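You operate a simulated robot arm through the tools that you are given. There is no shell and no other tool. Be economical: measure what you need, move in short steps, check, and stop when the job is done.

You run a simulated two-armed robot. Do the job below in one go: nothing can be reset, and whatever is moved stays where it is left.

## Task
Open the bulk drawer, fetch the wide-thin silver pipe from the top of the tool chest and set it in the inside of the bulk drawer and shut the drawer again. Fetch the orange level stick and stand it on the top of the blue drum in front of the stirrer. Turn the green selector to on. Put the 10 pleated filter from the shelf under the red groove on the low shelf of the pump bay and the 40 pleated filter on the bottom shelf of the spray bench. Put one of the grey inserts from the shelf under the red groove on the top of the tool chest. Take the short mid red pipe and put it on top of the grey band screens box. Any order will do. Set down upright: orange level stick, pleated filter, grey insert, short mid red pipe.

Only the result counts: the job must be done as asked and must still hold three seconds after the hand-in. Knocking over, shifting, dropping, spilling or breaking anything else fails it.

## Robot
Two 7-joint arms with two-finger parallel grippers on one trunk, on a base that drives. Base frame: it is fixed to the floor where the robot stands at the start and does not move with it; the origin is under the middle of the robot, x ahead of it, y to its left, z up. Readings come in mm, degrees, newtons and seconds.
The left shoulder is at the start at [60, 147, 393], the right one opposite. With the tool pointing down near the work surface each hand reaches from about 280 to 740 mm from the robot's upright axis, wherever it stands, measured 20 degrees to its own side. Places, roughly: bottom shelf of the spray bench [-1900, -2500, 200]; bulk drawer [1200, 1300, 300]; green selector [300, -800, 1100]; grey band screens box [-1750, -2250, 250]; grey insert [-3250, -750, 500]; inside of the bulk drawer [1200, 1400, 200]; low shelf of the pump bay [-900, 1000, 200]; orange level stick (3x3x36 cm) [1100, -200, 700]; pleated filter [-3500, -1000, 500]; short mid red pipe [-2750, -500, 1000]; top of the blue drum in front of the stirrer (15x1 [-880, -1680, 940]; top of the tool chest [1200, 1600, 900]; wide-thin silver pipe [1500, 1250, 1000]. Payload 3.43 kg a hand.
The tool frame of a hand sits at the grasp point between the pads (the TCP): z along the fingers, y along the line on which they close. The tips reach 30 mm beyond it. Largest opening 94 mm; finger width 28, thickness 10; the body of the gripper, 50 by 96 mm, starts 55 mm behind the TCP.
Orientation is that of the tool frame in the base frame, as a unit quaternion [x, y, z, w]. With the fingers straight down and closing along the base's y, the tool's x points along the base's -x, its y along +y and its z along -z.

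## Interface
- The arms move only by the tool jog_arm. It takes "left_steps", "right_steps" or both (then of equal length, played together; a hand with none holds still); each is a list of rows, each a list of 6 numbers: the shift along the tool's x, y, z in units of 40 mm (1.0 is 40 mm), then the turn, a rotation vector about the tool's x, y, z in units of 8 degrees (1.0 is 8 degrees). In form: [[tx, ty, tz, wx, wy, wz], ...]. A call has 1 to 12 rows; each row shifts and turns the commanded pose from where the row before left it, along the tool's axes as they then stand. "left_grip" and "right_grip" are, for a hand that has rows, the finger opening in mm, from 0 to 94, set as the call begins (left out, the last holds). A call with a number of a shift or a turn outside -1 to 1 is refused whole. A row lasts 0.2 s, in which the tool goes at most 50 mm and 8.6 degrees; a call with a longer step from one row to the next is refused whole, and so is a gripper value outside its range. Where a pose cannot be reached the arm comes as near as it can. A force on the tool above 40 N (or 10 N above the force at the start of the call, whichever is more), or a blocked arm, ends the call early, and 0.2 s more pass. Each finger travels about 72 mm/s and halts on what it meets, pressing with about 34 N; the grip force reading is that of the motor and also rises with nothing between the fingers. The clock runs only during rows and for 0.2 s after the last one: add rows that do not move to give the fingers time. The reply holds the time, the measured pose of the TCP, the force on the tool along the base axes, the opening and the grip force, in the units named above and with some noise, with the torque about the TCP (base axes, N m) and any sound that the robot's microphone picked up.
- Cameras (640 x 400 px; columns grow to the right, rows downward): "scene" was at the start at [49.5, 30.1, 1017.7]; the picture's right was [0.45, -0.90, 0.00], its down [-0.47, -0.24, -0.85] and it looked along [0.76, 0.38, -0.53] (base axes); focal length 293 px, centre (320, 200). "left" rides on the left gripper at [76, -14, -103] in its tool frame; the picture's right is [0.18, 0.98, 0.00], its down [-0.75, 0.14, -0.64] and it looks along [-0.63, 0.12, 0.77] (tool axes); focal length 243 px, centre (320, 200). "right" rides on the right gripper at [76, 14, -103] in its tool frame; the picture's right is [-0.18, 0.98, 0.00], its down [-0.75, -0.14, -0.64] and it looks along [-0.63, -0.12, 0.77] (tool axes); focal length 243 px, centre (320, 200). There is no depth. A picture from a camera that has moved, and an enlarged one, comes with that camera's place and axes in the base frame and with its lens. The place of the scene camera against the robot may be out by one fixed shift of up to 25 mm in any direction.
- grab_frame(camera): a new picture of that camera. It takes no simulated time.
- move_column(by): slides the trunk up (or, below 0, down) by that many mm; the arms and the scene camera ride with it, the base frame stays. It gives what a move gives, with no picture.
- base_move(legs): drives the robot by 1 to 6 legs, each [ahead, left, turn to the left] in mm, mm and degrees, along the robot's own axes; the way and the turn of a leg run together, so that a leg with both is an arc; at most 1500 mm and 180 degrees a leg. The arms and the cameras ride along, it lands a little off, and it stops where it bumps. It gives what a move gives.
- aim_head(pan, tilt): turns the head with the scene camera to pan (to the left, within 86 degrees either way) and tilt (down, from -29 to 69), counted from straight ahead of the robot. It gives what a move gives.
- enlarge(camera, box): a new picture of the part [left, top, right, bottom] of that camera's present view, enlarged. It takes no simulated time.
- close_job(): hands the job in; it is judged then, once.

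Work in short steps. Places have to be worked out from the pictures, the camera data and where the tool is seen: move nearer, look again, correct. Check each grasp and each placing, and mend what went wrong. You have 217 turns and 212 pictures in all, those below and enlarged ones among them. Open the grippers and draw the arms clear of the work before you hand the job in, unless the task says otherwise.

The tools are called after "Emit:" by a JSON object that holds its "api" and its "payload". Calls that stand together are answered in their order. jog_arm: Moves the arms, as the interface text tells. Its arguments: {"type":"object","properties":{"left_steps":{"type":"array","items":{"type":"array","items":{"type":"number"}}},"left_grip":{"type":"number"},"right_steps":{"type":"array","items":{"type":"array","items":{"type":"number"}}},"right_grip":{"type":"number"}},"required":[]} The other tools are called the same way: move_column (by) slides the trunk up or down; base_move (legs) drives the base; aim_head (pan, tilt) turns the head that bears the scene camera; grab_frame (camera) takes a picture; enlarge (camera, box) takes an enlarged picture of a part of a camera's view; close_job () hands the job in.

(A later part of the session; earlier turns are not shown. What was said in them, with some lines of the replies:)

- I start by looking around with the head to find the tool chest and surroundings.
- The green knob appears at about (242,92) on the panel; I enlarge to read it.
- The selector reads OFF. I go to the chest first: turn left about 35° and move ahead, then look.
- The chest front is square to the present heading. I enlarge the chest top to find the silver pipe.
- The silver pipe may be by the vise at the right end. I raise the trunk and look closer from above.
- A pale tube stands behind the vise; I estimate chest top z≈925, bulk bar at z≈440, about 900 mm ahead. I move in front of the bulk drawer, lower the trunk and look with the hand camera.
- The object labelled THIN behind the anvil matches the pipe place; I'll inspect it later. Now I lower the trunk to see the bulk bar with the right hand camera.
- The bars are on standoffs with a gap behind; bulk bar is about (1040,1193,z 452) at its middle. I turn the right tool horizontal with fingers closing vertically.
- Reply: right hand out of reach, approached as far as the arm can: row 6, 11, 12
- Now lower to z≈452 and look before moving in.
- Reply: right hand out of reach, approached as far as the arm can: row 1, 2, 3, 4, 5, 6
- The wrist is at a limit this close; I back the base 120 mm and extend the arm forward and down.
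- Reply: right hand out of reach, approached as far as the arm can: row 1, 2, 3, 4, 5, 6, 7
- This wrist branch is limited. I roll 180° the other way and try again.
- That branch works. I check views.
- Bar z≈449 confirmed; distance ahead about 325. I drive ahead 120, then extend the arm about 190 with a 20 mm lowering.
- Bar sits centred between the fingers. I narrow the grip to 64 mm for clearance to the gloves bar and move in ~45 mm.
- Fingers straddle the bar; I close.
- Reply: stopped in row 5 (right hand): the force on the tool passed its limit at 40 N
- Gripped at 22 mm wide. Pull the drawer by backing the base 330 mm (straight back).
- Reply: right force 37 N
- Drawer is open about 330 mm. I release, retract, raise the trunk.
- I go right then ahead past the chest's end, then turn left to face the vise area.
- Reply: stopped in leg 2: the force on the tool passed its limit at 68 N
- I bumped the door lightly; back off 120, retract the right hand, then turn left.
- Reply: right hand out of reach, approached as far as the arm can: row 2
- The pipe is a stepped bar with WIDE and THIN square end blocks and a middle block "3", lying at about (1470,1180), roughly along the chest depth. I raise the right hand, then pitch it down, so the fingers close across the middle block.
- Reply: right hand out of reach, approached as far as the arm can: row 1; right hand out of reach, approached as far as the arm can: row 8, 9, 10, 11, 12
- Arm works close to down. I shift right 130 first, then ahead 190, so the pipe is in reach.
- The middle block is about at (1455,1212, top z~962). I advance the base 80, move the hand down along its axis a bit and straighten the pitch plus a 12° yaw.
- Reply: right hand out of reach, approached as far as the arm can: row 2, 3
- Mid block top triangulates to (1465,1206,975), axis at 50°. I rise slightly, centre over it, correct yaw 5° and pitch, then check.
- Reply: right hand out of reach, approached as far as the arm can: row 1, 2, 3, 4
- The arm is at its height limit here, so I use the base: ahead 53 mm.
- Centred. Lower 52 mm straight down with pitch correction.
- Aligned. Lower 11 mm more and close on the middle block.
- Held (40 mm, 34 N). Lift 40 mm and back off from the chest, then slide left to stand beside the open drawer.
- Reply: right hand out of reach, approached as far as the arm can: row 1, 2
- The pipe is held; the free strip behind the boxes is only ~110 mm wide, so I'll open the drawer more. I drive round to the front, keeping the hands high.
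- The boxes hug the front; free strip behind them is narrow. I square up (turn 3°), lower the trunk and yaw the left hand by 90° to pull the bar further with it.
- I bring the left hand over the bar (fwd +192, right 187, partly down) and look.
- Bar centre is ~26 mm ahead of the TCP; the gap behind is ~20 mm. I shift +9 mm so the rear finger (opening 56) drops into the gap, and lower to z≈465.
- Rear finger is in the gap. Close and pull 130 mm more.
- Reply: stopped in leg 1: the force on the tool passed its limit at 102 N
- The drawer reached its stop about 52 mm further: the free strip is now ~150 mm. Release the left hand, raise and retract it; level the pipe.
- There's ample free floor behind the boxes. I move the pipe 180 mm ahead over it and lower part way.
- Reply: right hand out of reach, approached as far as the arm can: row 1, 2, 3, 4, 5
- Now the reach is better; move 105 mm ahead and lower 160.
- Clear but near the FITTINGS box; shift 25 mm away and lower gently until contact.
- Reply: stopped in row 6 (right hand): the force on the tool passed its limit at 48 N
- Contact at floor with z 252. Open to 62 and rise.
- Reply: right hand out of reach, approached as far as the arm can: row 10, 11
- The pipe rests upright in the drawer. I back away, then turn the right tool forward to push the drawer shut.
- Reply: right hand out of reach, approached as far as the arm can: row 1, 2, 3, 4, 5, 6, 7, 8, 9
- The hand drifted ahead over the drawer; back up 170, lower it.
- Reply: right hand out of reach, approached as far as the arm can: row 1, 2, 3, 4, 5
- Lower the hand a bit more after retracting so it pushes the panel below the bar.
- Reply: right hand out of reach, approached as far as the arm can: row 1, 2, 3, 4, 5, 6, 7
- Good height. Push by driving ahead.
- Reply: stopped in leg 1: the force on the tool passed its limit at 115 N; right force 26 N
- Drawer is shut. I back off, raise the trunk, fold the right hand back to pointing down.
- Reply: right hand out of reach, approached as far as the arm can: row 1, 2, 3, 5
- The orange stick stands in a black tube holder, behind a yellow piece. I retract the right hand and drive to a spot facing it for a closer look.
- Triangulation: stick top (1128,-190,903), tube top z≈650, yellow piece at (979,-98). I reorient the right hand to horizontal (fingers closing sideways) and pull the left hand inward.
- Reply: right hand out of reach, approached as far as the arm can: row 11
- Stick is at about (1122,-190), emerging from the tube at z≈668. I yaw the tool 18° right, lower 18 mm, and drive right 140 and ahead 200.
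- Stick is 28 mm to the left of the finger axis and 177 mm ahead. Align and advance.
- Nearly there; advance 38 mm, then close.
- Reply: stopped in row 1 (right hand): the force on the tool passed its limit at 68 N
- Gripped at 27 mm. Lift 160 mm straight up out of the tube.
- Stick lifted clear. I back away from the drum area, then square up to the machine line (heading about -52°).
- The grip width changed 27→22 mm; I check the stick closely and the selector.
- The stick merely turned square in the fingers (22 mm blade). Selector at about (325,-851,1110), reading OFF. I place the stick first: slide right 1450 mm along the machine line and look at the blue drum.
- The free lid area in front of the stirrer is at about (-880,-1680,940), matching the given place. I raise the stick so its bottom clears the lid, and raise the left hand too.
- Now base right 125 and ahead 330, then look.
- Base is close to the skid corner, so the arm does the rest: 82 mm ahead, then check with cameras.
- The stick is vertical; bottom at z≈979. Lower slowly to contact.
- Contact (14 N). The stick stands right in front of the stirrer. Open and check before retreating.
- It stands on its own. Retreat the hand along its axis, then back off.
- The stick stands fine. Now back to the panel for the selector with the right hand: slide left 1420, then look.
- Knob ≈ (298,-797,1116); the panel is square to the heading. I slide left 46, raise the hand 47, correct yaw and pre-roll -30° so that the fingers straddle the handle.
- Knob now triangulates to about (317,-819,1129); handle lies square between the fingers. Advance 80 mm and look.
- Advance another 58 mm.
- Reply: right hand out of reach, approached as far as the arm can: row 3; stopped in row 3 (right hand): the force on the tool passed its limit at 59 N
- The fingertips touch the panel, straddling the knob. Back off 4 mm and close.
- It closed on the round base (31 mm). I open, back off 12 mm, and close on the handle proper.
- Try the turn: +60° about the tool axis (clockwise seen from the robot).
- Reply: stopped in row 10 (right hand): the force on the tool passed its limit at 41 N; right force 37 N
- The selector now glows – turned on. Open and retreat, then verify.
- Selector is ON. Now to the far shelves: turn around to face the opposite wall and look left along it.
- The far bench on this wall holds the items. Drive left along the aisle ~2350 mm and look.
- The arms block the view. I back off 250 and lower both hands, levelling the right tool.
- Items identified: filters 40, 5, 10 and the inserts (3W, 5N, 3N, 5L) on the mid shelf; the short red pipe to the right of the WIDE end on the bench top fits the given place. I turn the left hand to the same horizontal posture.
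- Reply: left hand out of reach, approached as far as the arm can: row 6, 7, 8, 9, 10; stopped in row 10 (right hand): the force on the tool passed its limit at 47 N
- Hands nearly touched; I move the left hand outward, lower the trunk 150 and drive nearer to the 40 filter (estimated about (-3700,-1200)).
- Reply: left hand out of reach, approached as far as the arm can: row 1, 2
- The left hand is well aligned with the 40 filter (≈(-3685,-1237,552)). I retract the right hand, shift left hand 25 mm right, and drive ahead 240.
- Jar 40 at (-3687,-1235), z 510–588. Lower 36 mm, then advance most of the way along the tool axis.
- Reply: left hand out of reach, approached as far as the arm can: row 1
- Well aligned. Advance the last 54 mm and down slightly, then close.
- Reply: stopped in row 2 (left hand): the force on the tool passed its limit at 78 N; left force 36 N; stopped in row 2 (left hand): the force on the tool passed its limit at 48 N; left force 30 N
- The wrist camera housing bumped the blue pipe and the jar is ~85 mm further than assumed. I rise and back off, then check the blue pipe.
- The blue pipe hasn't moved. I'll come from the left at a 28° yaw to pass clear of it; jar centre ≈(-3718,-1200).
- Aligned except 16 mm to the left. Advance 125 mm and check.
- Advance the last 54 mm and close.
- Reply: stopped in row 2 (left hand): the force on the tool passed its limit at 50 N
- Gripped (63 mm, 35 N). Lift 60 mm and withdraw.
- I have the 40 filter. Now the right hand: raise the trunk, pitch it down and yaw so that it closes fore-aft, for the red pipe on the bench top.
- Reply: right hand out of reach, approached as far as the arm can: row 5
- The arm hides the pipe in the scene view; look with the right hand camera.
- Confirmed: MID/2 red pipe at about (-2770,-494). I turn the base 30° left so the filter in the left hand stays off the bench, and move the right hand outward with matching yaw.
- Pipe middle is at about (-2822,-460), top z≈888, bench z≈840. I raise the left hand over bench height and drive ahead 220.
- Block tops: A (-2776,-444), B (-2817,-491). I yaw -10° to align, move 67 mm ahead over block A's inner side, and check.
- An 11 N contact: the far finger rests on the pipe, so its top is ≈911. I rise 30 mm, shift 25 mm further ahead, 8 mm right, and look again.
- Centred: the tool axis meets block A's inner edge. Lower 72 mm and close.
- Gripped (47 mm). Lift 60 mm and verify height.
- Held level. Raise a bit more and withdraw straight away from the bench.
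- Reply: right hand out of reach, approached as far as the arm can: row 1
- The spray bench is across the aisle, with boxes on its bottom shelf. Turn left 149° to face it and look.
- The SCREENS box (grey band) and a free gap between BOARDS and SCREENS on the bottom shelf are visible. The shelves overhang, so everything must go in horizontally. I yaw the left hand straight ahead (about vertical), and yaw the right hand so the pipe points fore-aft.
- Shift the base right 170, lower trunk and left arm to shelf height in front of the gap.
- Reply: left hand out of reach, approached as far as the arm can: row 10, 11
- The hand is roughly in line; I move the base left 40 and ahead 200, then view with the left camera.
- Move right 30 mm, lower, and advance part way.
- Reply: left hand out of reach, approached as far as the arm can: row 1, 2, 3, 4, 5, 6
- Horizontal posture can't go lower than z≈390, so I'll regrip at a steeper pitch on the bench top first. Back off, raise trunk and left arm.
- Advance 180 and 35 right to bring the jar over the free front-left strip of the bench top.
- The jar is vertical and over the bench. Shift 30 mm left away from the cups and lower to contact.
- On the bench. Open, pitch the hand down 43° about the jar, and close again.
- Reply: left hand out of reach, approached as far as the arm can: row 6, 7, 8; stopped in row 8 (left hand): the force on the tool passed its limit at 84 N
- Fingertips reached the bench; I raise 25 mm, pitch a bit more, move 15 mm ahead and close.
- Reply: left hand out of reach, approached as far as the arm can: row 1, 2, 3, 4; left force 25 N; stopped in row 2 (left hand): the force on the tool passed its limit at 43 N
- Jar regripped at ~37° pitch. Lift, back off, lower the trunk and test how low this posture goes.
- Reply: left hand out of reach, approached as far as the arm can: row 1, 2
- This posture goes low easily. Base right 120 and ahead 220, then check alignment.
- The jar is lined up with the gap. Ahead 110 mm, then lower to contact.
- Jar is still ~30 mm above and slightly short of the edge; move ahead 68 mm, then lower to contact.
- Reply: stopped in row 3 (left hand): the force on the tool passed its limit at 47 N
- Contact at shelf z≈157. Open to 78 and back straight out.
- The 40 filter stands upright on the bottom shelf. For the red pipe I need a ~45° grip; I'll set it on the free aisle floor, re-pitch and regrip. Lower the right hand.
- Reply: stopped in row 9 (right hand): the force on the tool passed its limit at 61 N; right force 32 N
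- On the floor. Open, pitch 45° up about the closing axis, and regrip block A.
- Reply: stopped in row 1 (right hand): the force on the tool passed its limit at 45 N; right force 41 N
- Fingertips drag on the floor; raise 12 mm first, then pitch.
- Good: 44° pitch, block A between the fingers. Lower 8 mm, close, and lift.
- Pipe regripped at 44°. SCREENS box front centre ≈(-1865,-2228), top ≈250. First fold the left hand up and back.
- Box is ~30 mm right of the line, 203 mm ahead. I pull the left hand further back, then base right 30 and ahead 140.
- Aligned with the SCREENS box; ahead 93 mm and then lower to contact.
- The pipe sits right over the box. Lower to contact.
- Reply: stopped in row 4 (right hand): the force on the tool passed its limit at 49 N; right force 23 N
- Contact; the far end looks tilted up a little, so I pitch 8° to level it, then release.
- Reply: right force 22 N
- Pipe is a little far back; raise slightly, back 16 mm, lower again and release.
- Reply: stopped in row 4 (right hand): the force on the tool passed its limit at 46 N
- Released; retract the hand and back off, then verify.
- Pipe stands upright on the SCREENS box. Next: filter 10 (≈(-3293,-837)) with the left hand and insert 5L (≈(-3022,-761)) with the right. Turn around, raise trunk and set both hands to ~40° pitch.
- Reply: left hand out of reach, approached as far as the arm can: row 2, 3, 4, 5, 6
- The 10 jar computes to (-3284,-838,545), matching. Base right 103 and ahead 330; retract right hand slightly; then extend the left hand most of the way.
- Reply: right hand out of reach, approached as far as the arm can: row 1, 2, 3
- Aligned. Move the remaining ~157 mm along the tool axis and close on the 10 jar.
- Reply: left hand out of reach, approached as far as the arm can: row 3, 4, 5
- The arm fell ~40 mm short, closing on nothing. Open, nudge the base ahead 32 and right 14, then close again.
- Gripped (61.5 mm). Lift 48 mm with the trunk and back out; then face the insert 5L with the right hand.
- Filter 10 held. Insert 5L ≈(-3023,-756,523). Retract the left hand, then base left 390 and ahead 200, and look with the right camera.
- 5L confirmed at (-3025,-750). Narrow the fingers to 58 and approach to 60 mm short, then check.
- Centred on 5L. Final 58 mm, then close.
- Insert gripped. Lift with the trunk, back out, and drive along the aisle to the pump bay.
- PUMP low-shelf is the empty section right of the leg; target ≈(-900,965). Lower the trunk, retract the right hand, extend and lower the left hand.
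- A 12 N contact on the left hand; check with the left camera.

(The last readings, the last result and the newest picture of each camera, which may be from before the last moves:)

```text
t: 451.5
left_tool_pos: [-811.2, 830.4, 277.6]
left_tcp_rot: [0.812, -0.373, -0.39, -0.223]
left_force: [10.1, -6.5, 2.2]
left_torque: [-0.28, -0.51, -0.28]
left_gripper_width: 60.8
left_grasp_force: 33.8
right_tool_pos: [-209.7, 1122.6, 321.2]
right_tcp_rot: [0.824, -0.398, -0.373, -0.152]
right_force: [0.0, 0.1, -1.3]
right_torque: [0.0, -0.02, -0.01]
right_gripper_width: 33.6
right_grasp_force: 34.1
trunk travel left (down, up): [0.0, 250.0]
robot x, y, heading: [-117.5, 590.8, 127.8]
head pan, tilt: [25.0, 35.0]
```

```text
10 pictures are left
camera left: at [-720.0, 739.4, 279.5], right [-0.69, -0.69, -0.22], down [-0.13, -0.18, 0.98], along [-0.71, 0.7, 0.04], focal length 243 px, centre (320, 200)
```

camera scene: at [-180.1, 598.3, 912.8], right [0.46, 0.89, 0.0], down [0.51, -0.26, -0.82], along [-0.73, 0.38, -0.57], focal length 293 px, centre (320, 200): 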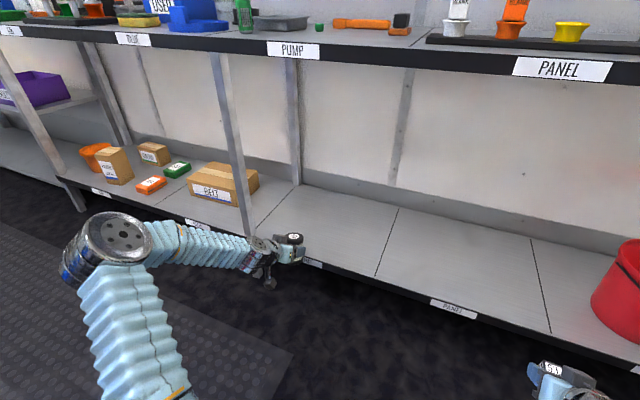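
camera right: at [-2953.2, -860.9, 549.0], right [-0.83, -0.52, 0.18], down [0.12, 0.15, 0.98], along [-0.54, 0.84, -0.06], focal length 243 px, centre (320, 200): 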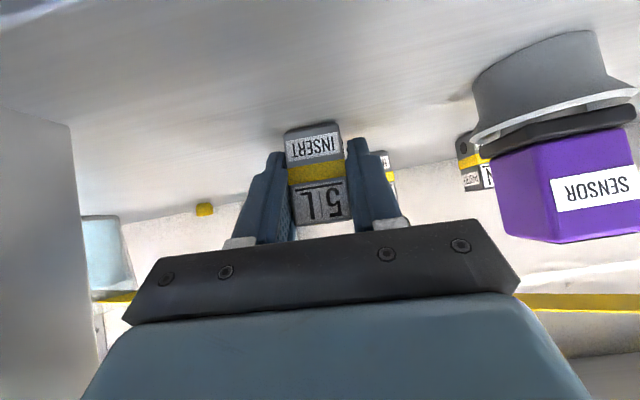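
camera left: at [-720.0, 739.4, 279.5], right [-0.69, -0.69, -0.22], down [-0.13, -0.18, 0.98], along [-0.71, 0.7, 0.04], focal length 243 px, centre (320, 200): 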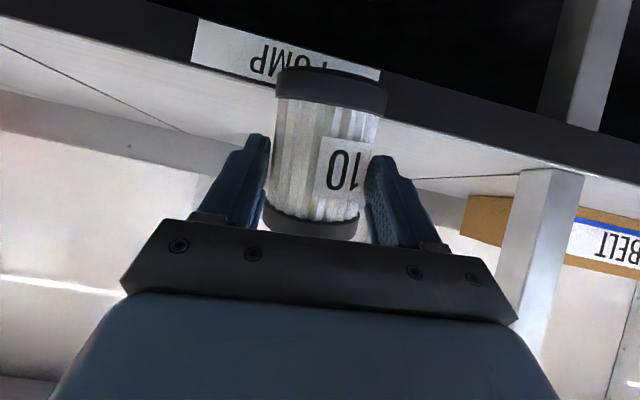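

The jar bottom touches the shelf lip (shelf z≈216). Back 15, raise 60, then go ahead 127 and lower to contact.

Emit:
{"api": "base_move", "payload": {"legs": [[-15, 0, 0]]}}

Emit:
{"api": "jog_arm", "payload": {"left_steps": [[-0.6, -0.05, -0.45, 0, 0, 0], [-0.6, -0.05, -0.45, 0, 0, 0]]}}

Emit:
{"api": "base_move", "payload": {"legs": [[127, 0, 0]]}}

Emit:
{"api": "jog_arm", "payload": {"left_steps": [[0.4, 0.035, 0.3, 0, 0, 0], [0.25, 0.02, 0.19, 0, 0, 0], [0.12, 0.01, 0.09, 0, 0, 0], [0.12, 0.01, 0.09, 0, 0, 0], [0.12, 0.01, 0.09, 0, 0, 0], [0.12, 0.01, 0.09, 0, 0, 0]]}}

Emit:
{"api": "grab_frame", "payload": {"camera": "left"}}

```text
t: 452.3
left_tool_pos: [-802.4, 817.7, 275.4]
left_tcp_rot: [0.812, -0.373, -0.389, -0.223]
left_force: [0.4, -0.7, -0.9]
left_torque: [-0.01, 0.0, 0.01]
left_gripper_width: 60.4
left_grasp_force: 34.0
right_tool_pos: [-202.6, 1110.5, 322.0]
right_tcp_rot: [0.825, -0.398, -0.373, -0.151]
right_force: [0.4, -0.1, -0.6]
right_torque: [0.01, 0.0, 0.0]
right_gripper_width: 33.8
right_grasp_force: 34.3
trunk travel left (down, up): [0.0, 250.0]
robot x, y, heading: [-111.6, 582.9, 127.4]
head pan, tilt: [25.0, 35.0]
```

```text
t: 452.9
left_tool_pos: [-802.1, 817.3, 337.2]
left_tcp_rot: [0.812, -0.372, -0.389, -0.223]
left_force: [0.2, 0.4, -0.7]
left_torque: [-0.05, -0.01, -0.01]
left_gripper_width: 60.4
left_grasp_force: 33.9
right_tool_pos: [-201.3, 1110.0, 321.6]
right_tcp_rot: [0.825, -0.398, -0.372, -0.15]
right_force: [-0.1, 0.4, -1.5]
right_torque: [-0.02, -0.02, -0.01]
right_gripper_width: 33.6
right_grasp_force: 33.6
trunk travel left (down, up): [0.0, 250.0]
robot x, y, heading: [-110.7, 578.7, 127.7]
head pan, tilt: [25.0, 35.0]
```

```text
t: 454.2
left_tool_pos: [-878.3, 914.7, 336.7]
left_tcp_rot: [0.812, -0.373, -0.389, -0.223]
left_force: [-0.2, -1.5, -0.5]
left_torque: [0.0, -0.02, -0.01]
left_gripper_width: 60.3
left_grasp_force: 34.4
right_tool_pos: [-279.4, 1208.2, 320.7]
right_tcp_rot: [0.824, -0.398, -0.373, -0.152]
right_force: [-0.1, -0.7, -0.5]
right_torque: [0.0, 0.01, 0.02]
right_gripper_width: 33.6
right_grasp_force: 34.0
trunk travel left (down, up): [0.0, 250.0]
robot x, y, heading: [-186.5, 681.9, 127.9]
head pan, tilt: [25.0, 35.0]
```

```text
t: 455.6
left_tool_pos: [-877.7, 915.7, 282.6]
left_tcp_rot: [0.811, -0.373, -0.392, -0.223]
left_force: [1.0, 2.0, 17.5]
left_torque: [0.59, 0.44, -0.12]
left_gripper_width: 60.0
left_grasp_force: 33.5
right_tool_pos: [-278.1, 1208.7, 321.1]
right_tcp_rot: [0.824, -0.398, -0.374, -0.151]
right_force: [-0.3, -0.2, -0.6]
right_torque: [-0.02, 0.0, 0.0]
right_gripper_width: 33.6
right_grasp_force: 33.7
trunk travel left (down, up): [0.0, 250.0]
robot x, y, heading: [-188.4, 680.9, 127.5]
head pan, tilt: [25.0, 35.0]
```

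```text
9 pictures are left
camera left: at [-787.0, 826.3, 285.1], right [-0.69, -0.69, -0.22], down [-0.12, -0.18, 0.98], along [-0.71, 0.7, 0.04], focal length 243 px, centre (320, 200)
```

left: 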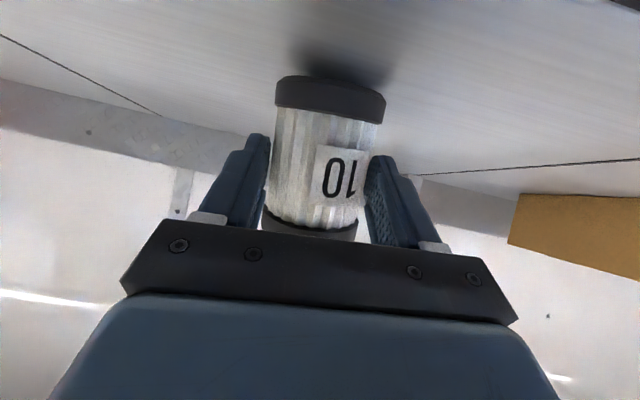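

On the shelf, upright, within the PUMP section. Open and back straight out.

Emit:
{"api": "jog_arm", "payload": {"left_grip": 84, "left_steps": [[0, 0, 0, 0, 0, 0], [0, 0, 0, 0, 0, 0], [0, 0, 0, 0, 0, 0], [0, 0, 0, 0, 0, 0]]}}

Emit:
{"api": "base_move", "payload": {"legs": [[-330, 0, 0]]}}

Emit:
{"api": "grab_frame", "payload": {"camera": "scene"}}

```text
t: 456.6
left_tool_pos: [-877.6, 915.8, 280.4]
left_tcp_rot: [0.813, -0.372, -0.389, -0.223]
left_force: [0.0, 0.3, -0.5]
left_torque: [0.01, 0.01, -0.01]
left_gripper_width: 84.3
left_grasp_force: 0.0
right_tool_pos: [-278.8, 1209.0, 321.4]
right_tcp_rot: [0.825, -0.396, -0.374, -0.15]
right_force: [0.3, 0.1, -1.5]
right_torque: [-0.04, 0.02, -0.02]
right_gripper_width: 33.5
right_grasp_force: 34.4
trunk travel left (down, up): [0.0, 250.0]
robot x, y, heading: [-185.8, 676.8, 127.6]
head pan, tilt: [25.0, 35.0]
```

```text
t: 458.7
left_tool_pos: [-678.0, 656.8, 279.3]
left_tcp_rot: [0.812, -0.372, -0.39, -0.223]
left_force: [-0.2, 0.0, 0.5]
left_torque: [0.02, -0.01, -0.01]
left_gripper_width: 84.3
left_grasp_force: 0.2
right_tool_pos: [-78.2, 950.0, 320.2]
right_tcp_rot: [0.825, -0.397, -0.373, -0.151]
right_force: [-0.8, 0.2, -1.2]
right_torque: [0.0, -0.03, -0.01]
right_gripper_width: 33.5
right_grasp_force: 34.4
trunk travel left (down, up): [0.0, 250.0]
robot x, y, heading: [11.9, 418.9, 127.6]
head pan, tilt: [25.0, 35.0]
```

```text
8 pictures are left
camera scene: at [-47.3, 426.5, 912.8], right [0.46, 0.89, 0.0], down [0.51, -0.26, -0.82], along [-0.73, 0.38, -0.57], focal length 293 px, centre (320, 200)
```

scene: 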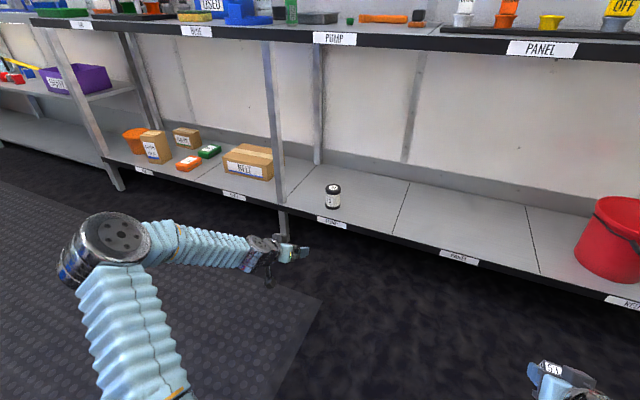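

Filter 10 is in place. Now the insert: back off, turn to face the chest, raise trunk; raise the right hand and fold the left hand.

Emit:
{"api": "base_move", "payload": {"legs": [[-150, 0, 0], [0, 0, -89.8]]}}

Emit:
{"api": "move_column", "payload": {"by": 250}}

Emit:
{"api": "jog_arm", "payload": {"left_steps": [[0.6, 0, -0.75, 0, 0, 0], [0.6, 0, -0.75, 0, 0, 0], [0.6, 0, -0.75, 0, 0, 0], [0, 0, 0, 0, 0.9, 0], [0, 0, 0, 0, 0.9, 0], [0, 0, 0, 0, 0.9, 0], [0, 0, 0, 0, 0.9, 0], [0, 0, 0, 0, 0.9, 0], [0, 0, 0, 0, 0.9, 0], [0.9, 0, 0, 0, 0, 0], [0.9, 0, 0, 0, 0, 0], [0.9, 0, 0, 0, 0, 0]], "right_steps": [[-0.7, 0.05, -0.65, 0, 0, 0], [-0.7, 0.05, -0.65, 0, 0, 0], [-0.7, 0.05, -0.65, 0, 0, 0], [-0.7, 0.05, -0.65, 0, 0, 0], [-0.7, 0.05, -0.65, 0, 0, 0], [-0.7, 0.05, -0.65, 0, 0, 0], [-0.7, 0.05, -0.65, 0, 0, 0], [-0.7, 0.05, -0.65, 0, 0, 0], [-0.7, 0.05, -0.65, 0, 0, 0], [-0.7, 0.05, -0.65, 0, 0, 0], [-0.7, 0.05, -0.65, 0, 0, 0], [-0.5, 0.03, -0.45, 0, 0, 0]]}}

```text
t: 464.0
left_tool_pos: [348.2, 988.2, 278.6]
left_tcp_rot: [-0.308, 0.838, 0.116, 0.434]
left_force: [-0.8, 0.3, -0.4]
left_torque: [0.0, 0.0, -0.05]
left_gripper_width: 83.9
left_grasp_force: 0.1
right_tool_pos: [638.4, 387.3, 319.7]
right_tcp_rot: [-0.3, 0.865, 0.157, 0.37]
right_force: [0.1, 0.3, -0.4]
right_torque: [0.0, 0.06, 0.0]
right_gripper_width: 33.5
right_grasp_force: 34.2
trunk travel left (down, up): [0.0, 250.0]
robot x, y, heading: [107.1, 298.7, 37.3]
head pan, tilt: [25.0, 35.0]
```

```text
t: 466.5
left_tool_pos: [348.0, 989.4, 529.0]
left_tcp_rot: [-0.309, 0.838, 0.117, 0.434]
left_force: [0.3, 0.7, 0.9]
left_torque: [0.01, 0.01, 0.01]
left_gripper_width: 83.9
left_grasp_force: 0.1
right_tool_pos: [638.1, 387.5, 571.0]
right_tcp_rot: [-0.3, 0.865, 0.157, 0.37]
right_force: [1.2, -0.1, -0.8]
right_torque: [-0.02, 0.02, 0.01]
right_gripper_width: 33.5
right_grasp_force: 34.2
trunk travel left (down, up): [-250.0, 0.0]
robot x, y, heading: [107.7, 298.2, 37.6]
head pan, tilt: [25.0, 35.0]
```

```text
t: 469.1
left_tool_pos: [176.4, 858.0, 489.6]
left_tcp_rot: [-0.338, 0.927, 0.037, 0.158]
left_force: [0.2, -0.3, -0.5]
left_torque: [0.01, 0.01, 0.01]
left_gripper_width: 83.9
left_grasp_force: 0.1
left hand out of reach, approached as far as the arm can: row 6, 7
right_tool_pos: [634.0, 387.6, 1020.9]
right_tcp_rot: [-0.3, 0.865, 0.156, 0.37]
right_force: [0.3, 0.1, -0.8]
right_torque: [0.01, 0.01, -0.02]
right_gripper_width: 33.6
right_grasp_force: 34.1
trunk travel left (down, up): [-250.0, 0.0]
robot x, y, heading: [106.2, 299.0, 37.4]
head pan, tilt: [25.0, 35.0]
```

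Drive to the chest (ahead 780, left 350), then turn 15° left so the right hand leads over the top, and check.

Emit:
{"api": "base_move", "payload": {"legs": [[780, 350, 0], [0, 0, 15]]}}

Emit:
{"api": "aim_head", "payload": {"pan": -20, "tilt": 28}}

Emit:
{"api": "grab_frame", "payload": {"camera": "scene"}}

```text
t: 474.6
left_tool_pos: [446.8, 1616.2, 490.1]
left_tcp_rot: [-0.452, 0.877, 0.057, 0.152]
left_force: [-0.3, 0.7, -0.2]
left_torque: [0.0, 0.02, 0.01]
left_gripper_width: 84.1
left_grasp_force: 0.1
right_tool_pos: [1004.7, 1273.7, 1020.4]
right_tcp_rot: [-0.405, 0.821, 0.201, 0.349]
right_force: [1.0, -0.3, -1.2]
right_torque: [-0.05, 0.0, -0.01]
right_gripper_width: 33.7
right_grasp_force: 34.1
trunk travel left (down, up): [-250.0, 0.0]
robot x, y, heading: [515.3, 1056.2, 51.8]
head pan, tilt: [25.0, 35.0]
```

```text
t: 475.7
left_tool_pos: [445.3, 1616.5, 489.8]
left_tcp_rot: [-0.452, 0.877, 0.057, 0.153]
left_force: [0.1, 0.6, 0.4]
left_torque: [0.03, 0.02, 0.0]
left_gripper_width: 84.1
left_grasp_force: 0.1
right_tool_pos: [1005.1, 1271.9, 1019.8]
right_tcp_rot: [-0.406, 0.821, 0.202, 0.348]
right_force: [0.3, -0.2, -1.2]
right_torque: [0.0, 0.01, -0.02]
right_gripper_width: 33.3
right_grasp_force: 33.8
trunk travel left (down, up): [-250.0, 0.0]
robot x, y, heading: [516.5, 1054.9, 51.6]
head pan, tilt: [-20.0, 28.0]
```

```text
7 pictures are left
camera scene: at [575.3, 1071.1, 1173.7], right [0.53, -0.85, 0.0], down [-0.4, -0.25, -0.88], along [0.75, 0.47, -0.47], focal length 293 px, centre (320, 200)
```

scene: 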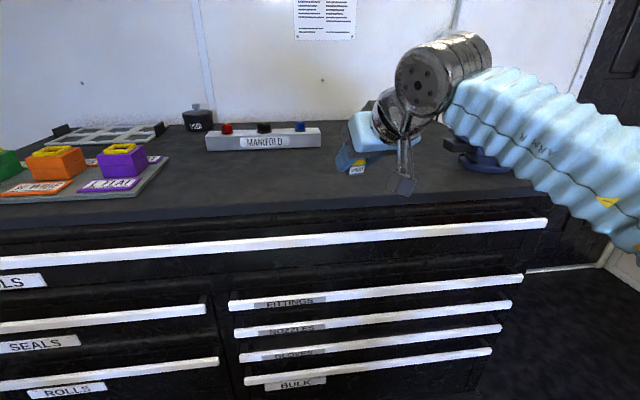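

Free chest surface ahead. Move ahead 48 mm and lower to contact.

Emit:
{"api": "base_move", "payload": {"legs": [[50, 0, 0]]}}

Emit:
{"api": "jog_arm", "payload": {"right_steps": [[0.5, -0.035, 0.46, 0, 0, 0], [0.4, -0.03, 0.37, 0, 0, 0], [0.2, -0.015, 0.185, 0, 0, 0], [0.12, -0.01, 0.11, 0, 0, 0], [0.12, -0.01, 0.11, 0, 0, 0], [0.12, -0.01, 0.11, 0, 0, 0], [0.12, -0.01, 0.11, 0, 0, 0]]}}

Emit:
{"api": "grab_frame", "payload": {"camera": "right"}}

```text
t: 476.6
left_tool_pos: [476.5, 1657.1, 489.8]
left_tcp_rot: [-0.452, 0.877, 0.057, 0.152]
left_force: [0.5, 0.3, 0.3]
left_torque: [-0.03, -0.02, -0.03]
left_gripper_width: 84.3
left_grasp_force: 0.0
right_tool_pos: [1034.7, 1314.8, 1021.0]
right_tcp_rot: [-0.407, 0.82, 0.202, 0.349]
right_force: [0.3, -0.5, -1.2]
right_torque: [-0.02, 0.0, 0.03]
right_gripper_width: 33.3
right_grasp_force: 34.1
trunk travel left (down, up): [-250.0, 0.0]
robot x, y, heading: [549.2, 1096.7, 51.7]
head pan, tilt: [-20.0, 28.0]
```

```text
t: 477.7
left_tool_pos: [475.3, 1655.8, 489.6]
left_tcp_rot: [-0.452, 0.877, 0.056, 0.153]
left_force: [-0.5, 0.0, -0.5]
left_torque: [-0.01, 0.02, 0.0]
left_gripper_width: 83.8
left_grasp_force: 0.0
right_tool_pos: [1034.7, 1313.8, 961.1]
right_tcp_rot: [-0.405, 0.815, 0.208, 0.358]
right_force: [-4.5, -4.4, 15.6]
right_torque: [-0.24, -0.02, -0.08]
right_gripper_width: 33.6
right_grasp_force: 34.3
trunk travel left (down, up): [-250.0, 0.0]
robot x, y, heading: [548.9, 1099.6, 51.9]
head pan, tilt: [-20.0, 28.0]
stopped in row 5 (right hand): the force on the tool passed its limit at 48 N (the readings are from after the stop); the commanded pose is now the measured one
```

```text
6 pictures are left
camera right: at [950.1, 1218.1, 973.3], right [-0.72, 0.67, 0.19], down [0.16, -0.1, 0.98], along [0.67, 0.74, -0.03], focal length 243 px, centre (320, 200)
```

right: 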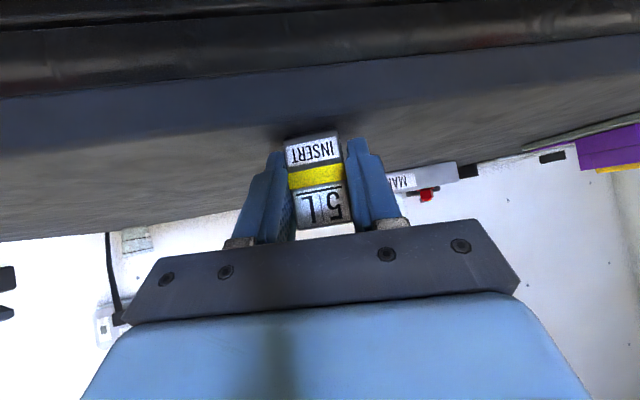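

Contact at z 961 as expected. Release, retreat and verify.

Emit:
{"api": "jog_arm", "payload": {"right_grip": 60, "right_steps": [[-0.08, 0, -0.07, 0, 0, 0], [0, 0, 0, 0, 0, 0], [0, 0, 0, 0, 0, 0], [0, 0, 0, 0, 0, 0], [0, 0, -0.8, 0, 0, 0], [0, 0, -0.8, 0, 0, 0]]}}

Emit:
{"api": "base_move", "payload": {"legs": [[-350, 0, 0]]}}

Emit:
{"api": "enlarge", "payload": {"camera": "scene", "box": [200, 80, 520, 280]}}

```text
t: 479.1
left_tool_pos: [477.6, 1655.3, 490.2]
left_tcp_rot: [-0.452, 0.877, 0.057, 0.153]
left_force: [-0.7, 0.0, -0.5]
left_torque: [-0.01, 0.01, -0.04]
left_gripper_width: 84.1
left_grasp_force: 0.1
right_tool_pos: [1008.5, 1276.5, 1003.9]
right_tcp_rot: [-0.405, 0.816, 0.207, 0.355]
right_force: [0.6, 0.2, 0.2]
right_torque: [-0.02, -0.03, -0.04]
right_gripper_width: 60.0
right_grasp_force: 0.1
trunk travel left (down, up): [-250.0, 0.0]
robot x, y, heading: [552.7, 1097.1, 51.7]
head pan, tilt: [-20.0, 28.0]
```

```text
t: 481.4
left_tool_pos: [259.7, 1382.0, 489.2]
left_tcp_rot: [-0.454, 0.876, 0.057, 0.152]
left_force: [0.4, 0.8, 0.0]
left_torque: [-0.02, 0.01, 0.0]
left_gripper_width: 84.0
left_grasp_force: 0.0
right_tool_pos: [793.1, 1004.5, 1004.3]
right_tcp_rot: [-0.407, 0.815, 0.208, 0.356]
right_force: [-0.7, 0.4, -0.8]
right_torque: [-0.02, 0.0, 0.0]
right_gripper_width: 60.0
right_grasp_force: 0.0
trunk travel left (down, up): [-250.0, 0.0]
robot x, y, heading: [332.3, 822.1, 52.0]
head pan, tilt: [-20.0, 28.0]
```

```text
2.00 times, centred on (360, 180) of scene
camera zoom: at [392.1, 837.1, 1173.7], right [0.53, -0.85, 0.0], down [-0.4, -0.25, -0.88], along [0.75, 0.47, -0.47], focal length 587 px, centre (240, 240)
```

zoom: 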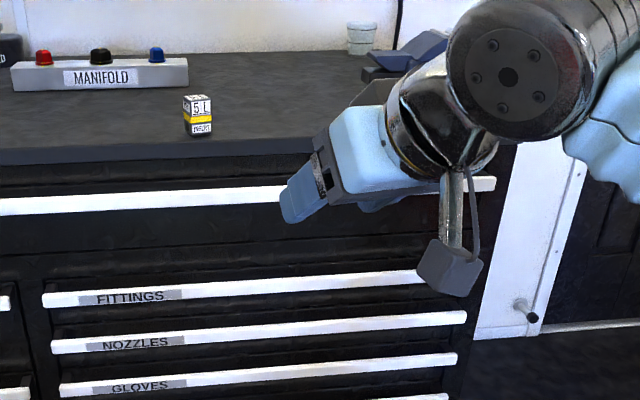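

All tasks are done: the insert stands on the chest top, and the hands are empty and clear of the work. I hand in.

Emit:
{"api": "close_job", "payload": {}}

```text
The job is handed in.
```

I finished every item and handed the job in.

- **Silver pipe:** it is in the bulk drawer, and the drawer is shut.
- **Orange level stick:** it stands in front of the stirrer on the blue drum.
- **Green selector:** it is turned to on and lit.
- **Pleated filters:** the 10 is on the low shelf of the pump bay and the 40 is on the bottom shelf of the spray bench. Both are upright.
- **Grey insert:** the 5L insert is upright on the tool chest.
- **Red pipe:** the short mid red pipe is upright on the grey band screens box.

I bumped a few other things with the hands along the way: the door, a blue pipe on the shelf, the lip of the pump bay shelf, and the area by the tube that held the stick. Where I looked afterwards, nothing had visibly moved. I did not check every spot.
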